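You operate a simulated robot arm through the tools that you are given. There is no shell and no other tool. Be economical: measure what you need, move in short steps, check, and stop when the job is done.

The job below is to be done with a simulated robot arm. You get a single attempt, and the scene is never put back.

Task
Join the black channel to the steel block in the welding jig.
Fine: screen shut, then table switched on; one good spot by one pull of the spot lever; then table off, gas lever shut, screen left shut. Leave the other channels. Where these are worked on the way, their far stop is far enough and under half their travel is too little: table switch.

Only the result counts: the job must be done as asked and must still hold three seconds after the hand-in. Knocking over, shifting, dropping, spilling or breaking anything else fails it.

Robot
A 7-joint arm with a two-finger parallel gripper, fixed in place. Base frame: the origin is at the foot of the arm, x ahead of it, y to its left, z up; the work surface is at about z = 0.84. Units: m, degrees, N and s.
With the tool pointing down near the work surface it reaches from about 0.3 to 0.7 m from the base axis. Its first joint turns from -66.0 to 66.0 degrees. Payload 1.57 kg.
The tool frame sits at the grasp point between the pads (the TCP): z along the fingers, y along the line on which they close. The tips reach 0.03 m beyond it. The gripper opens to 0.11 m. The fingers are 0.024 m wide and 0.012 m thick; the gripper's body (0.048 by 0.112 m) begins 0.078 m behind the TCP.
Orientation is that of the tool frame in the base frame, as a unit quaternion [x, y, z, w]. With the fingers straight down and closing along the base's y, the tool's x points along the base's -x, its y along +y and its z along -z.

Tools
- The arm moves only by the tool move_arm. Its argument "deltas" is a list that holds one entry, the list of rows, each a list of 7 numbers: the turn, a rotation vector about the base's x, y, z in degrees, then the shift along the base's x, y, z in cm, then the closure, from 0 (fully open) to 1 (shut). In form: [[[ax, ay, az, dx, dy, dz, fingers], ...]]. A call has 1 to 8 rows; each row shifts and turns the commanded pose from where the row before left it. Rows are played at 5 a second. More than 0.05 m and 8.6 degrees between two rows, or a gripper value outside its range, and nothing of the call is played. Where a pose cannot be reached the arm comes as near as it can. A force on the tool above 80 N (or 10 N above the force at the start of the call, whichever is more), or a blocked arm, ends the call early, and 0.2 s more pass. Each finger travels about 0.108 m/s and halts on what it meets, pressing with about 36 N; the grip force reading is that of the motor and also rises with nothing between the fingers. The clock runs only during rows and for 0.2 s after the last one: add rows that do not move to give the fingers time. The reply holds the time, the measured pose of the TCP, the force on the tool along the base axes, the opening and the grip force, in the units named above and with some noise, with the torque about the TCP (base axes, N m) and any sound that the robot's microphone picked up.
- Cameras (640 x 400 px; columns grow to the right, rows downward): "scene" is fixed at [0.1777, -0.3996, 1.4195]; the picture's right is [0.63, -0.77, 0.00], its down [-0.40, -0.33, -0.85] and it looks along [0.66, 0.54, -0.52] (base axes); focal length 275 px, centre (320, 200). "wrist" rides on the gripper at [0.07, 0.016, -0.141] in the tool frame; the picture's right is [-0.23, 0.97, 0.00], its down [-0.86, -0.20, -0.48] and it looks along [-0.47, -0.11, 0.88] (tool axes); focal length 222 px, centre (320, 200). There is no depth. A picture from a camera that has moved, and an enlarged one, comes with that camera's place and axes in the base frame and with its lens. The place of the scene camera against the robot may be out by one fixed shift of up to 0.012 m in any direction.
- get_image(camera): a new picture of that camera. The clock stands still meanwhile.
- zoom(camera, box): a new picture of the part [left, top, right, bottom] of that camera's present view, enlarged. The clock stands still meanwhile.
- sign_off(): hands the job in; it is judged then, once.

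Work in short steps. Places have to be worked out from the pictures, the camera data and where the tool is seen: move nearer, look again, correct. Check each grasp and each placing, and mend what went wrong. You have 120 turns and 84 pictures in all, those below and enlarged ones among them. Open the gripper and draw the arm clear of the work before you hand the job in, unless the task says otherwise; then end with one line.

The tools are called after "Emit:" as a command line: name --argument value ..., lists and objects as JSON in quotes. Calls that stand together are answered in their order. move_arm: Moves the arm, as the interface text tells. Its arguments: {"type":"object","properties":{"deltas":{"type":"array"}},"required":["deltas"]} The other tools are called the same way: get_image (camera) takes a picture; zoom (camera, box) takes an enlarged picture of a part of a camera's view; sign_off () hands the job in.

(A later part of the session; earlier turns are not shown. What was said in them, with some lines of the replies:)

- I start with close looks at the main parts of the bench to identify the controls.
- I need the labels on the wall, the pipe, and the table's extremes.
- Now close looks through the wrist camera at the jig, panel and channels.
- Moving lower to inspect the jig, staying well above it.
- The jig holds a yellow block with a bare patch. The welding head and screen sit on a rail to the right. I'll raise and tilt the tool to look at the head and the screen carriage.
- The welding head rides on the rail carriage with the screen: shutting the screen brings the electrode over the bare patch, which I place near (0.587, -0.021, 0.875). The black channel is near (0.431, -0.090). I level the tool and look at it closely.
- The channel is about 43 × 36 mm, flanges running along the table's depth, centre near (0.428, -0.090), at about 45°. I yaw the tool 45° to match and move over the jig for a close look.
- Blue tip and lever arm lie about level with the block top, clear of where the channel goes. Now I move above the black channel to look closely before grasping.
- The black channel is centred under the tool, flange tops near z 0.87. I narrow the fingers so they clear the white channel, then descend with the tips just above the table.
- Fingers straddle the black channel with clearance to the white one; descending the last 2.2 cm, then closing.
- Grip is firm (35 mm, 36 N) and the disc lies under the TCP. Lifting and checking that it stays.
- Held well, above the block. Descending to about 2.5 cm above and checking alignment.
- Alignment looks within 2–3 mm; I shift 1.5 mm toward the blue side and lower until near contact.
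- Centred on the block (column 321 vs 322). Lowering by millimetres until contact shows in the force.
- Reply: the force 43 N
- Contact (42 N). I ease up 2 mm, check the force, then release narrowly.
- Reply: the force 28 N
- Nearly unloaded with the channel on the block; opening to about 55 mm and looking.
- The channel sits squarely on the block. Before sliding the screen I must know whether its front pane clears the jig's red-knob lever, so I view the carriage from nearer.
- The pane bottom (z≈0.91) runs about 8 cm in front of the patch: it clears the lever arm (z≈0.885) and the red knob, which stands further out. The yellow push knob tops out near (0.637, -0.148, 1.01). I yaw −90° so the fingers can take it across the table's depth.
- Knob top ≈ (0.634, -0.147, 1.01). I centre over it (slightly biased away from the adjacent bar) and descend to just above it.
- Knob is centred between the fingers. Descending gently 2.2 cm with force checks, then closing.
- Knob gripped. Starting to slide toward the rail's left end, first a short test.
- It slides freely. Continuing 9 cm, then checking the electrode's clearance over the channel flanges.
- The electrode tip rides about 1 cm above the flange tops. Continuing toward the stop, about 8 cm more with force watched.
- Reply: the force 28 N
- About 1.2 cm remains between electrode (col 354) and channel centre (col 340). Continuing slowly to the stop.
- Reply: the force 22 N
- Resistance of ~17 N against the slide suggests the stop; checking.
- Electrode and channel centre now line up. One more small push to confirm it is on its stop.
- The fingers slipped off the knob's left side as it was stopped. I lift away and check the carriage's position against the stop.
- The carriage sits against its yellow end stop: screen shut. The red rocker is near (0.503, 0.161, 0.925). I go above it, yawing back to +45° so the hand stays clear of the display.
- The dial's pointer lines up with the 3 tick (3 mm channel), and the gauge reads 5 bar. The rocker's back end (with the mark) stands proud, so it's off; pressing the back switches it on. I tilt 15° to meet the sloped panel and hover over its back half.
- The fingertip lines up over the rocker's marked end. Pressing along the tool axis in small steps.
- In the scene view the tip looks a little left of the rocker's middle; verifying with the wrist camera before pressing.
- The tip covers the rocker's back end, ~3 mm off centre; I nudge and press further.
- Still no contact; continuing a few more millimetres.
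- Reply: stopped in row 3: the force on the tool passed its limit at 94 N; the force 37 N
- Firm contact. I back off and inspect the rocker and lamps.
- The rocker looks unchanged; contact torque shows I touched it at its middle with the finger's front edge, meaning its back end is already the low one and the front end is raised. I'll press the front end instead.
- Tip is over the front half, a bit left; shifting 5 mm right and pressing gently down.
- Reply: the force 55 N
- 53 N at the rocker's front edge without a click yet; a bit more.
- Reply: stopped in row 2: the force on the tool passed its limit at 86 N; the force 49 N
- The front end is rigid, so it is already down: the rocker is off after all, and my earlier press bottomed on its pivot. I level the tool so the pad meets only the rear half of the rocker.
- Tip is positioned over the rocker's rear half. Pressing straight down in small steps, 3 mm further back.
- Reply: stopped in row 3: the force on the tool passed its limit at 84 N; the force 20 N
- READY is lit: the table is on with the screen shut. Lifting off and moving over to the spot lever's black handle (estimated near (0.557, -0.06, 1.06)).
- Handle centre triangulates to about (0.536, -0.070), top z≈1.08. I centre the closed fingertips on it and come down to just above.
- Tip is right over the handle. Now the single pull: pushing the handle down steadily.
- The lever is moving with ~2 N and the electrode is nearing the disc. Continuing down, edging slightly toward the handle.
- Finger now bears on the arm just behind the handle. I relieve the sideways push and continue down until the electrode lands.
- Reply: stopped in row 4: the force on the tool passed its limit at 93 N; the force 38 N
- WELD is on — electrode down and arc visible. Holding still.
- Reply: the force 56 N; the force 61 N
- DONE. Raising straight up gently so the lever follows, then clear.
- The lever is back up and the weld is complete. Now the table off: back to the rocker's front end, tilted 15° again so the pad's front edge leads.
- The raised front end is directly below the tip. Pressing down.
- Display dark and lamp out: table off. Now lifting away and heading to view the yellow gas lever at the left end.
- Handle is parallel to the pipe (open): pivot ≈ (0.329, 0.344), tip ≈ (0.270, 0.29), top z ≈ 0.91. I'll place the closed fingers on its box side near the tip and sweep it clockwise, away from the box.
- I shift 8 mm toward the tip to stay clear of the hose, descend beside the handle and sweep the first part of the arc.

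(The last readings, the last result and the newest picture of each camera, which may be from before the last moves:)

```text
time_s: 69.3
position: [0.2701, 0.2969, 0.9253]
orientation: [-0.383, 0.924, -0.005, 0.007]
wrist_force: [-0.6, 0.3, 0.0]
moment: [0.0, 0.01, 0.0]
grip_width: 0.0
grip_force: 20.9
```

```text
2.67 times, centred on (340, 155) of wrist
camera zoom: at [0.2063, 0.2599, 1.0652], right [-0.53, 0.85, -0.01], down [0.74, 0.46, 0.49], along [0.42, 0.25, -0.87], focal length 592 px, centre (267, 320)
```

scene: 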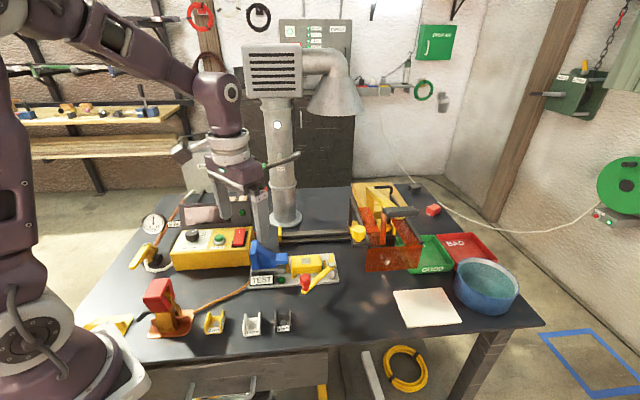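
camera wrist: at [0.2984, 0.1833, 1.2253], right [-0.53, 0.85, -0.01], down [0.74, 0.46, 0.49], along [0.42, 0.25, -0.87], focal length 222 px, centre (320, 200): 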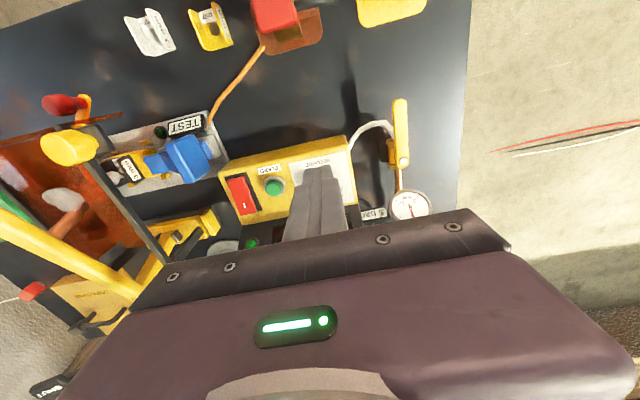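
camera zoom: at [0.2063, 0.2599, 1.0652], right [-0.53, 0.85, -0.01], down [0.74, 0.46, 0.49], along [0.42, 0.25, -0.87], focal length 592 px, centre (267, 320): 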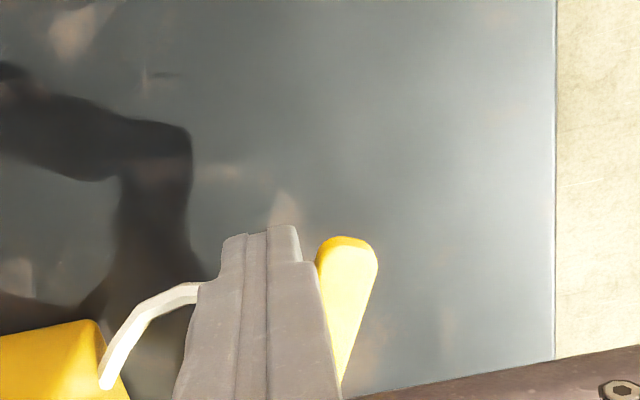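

The handle is turning with the fingers. Continuing the arc to the stop.

Emit:
move_arm --deltas '[[[0, 0, 0, -0.7, 1.2, 0, 1], [0, 0, 0, -0.7, 1.2, 0, 1], [0, 0, 0, -0.2, 1.5, 0, 1], [0, 0, 0, 0, 1.5, 0, 1], [0, 0, 0, 0.4, 1.4, 0, 1], [0, 0, 0, 0.5, 1.3, 0, 1], [0, 0, 0, 0, 0, 0, 1]]]'

Emit:
zoom --camera "wrist" --box '[220, 90, 460, 220]'

```text
time_s: 70.9
position: [0.2627, 0.3777, 0.9238]
orientation: [-0.383, 0.924, -0.004, 0.008]
wrist_force: [0.2, 0.3, -0.4]
moment: [0.02, -0.01, 0.03]
grip_width: 0.0002
grip_force: 21.1
```

```text
2.67 times, centred on (340, 155) of wrist
camera zoom: at [0.1989, 0.3411, 1.0639], right [-0.53, 0.85, -0.01], down [0.74, 0.46, 0.49], along [0.42, 0.25, -0.87], focal length 592 px, centre (267, 320)
```

zoom: 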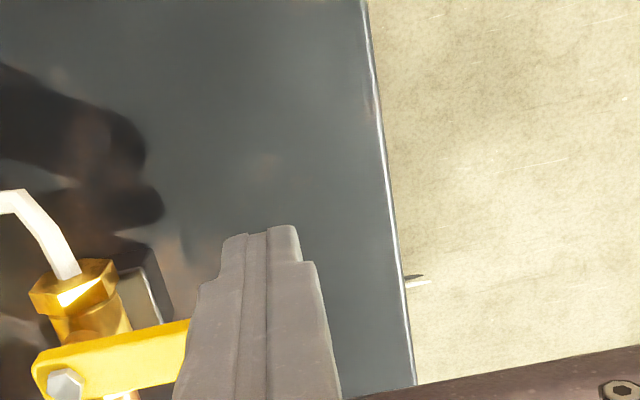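

Nearly perpendicular to the pipe; pushing on a little to reach the stop.

Emit:
move_arm --deltas '[[[0, 0, 0, 0.35, 0.5, 0, 1], [0, 0, 0, 0.35, 0.5, 0, 1], [0, 0, 0, 0.3, 0.35, 0, 1], [0, 0, 0, 0, 0, 0, 1]]]'

```text
time_s: 71.7
position: [0.2633, 0.3804, 0.9222]
orientation: [-0.383, 0.924, -0.016, -0.005]
wrist_force: [-20.5, -20.6, 11.5]
moment: [-0.44, 0.06, -0.02]
grip_width: 0.0
grip_force: 21.6
stopped in row 4: the force on the tool passed its limit at 85 N (the readings are from after the stop); the commanded pose is now the measured one
```

Hard stop reached (85 N). Backing off along the reverse direction and lifting clear, then viewing the whole scene.

Emit:
move_arm --deltas '[[[0, 0, 0, -0.7, -0.7, 0, 1], [0, 0, 0, -0.7, -0.7, 0.5, 1], [0, 0, 0, 0, 0, 4, 0.8], [0, 0, 0, 0, 0, 4.5, 0.5], [0, 0, 0, 0, 0, 4.5, 0.2], [0, 0, 0, 0, -2, 4.5, 0], [0, 0, 0, 0, -2, 4.5, 0], [0, 0, 0, 0, 0, 0, 0]]]'

Emit:
get_image --camera "scene"

Emit:
zoom --camera "scene" --box '[120, 190, 240, 280]'

Emit:
zoom --camera "scene" --box '[230, 180, 360, 290]'

```text
time_s: 73.5
position: [0.2528, 0.3319, 1.1483]
orientation: [-0.383, 0.924, -0.014, 0.001]
wrist_force: [0.8, -0.1, 0.0]
moment: [-0.01, -0.04, 0.02]
grip_width: 0.1099
grip_force: 0.1
```

```text
5 pictures are left
```

scene: 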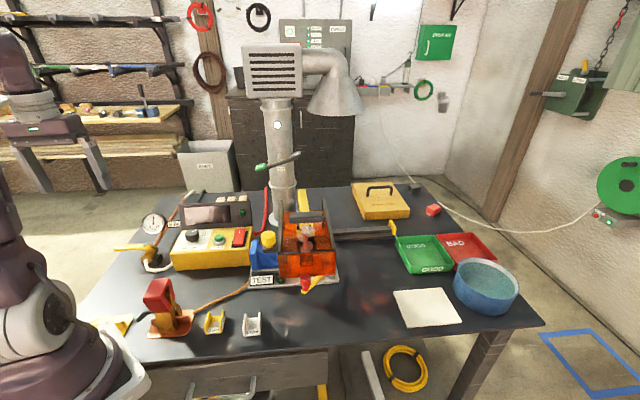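

```text
4.44 times, centred on (180, 235) of scene
camera zoom: at [0.1777, -0.3996, 1.4195], right [0.63, -0.77, 0.0], down [-0.4, -0.33, -0.85], along [0.66, 0.54, -0.52], focal length 1223 px, centre (942, 44)
```

zoom: 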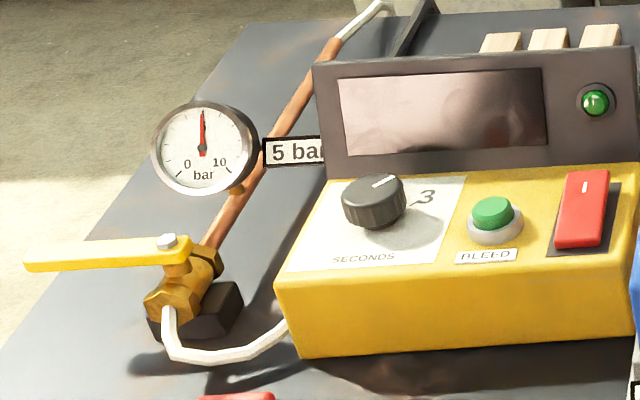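

```text
3.64 times, centred on (295, 235) of scene
camera zoom: at [0.1777, -0.3996, 1.4195], right [0.63, -0.77, 0.0], down [-0.4, -0.33, -0.85], along [0.66, 0.54, -0.52], focal length 1000 px, centre (411, 73)
```

zoom: 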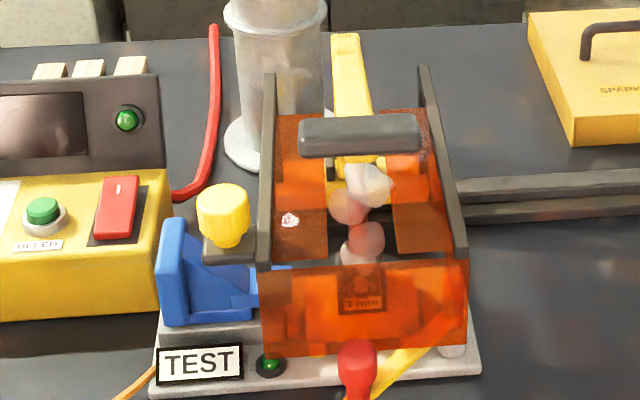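

Everything checks out: the gas lever is at its stop across the pipe, the table is off, the screen is shut, the channel is on the block, the other channels are untouched, and the arm is clear with the gripper open. Handing in.

Emit:
sign_off

```text
The job is handed in.
```

I welded the black 3 mm channel to the steel block with one pull of the spot lever; the display read DONE. The table is now off, the gas lever is shut and the screen is still shut; the gauge still reads 5 bar, as I left BLEED alone.
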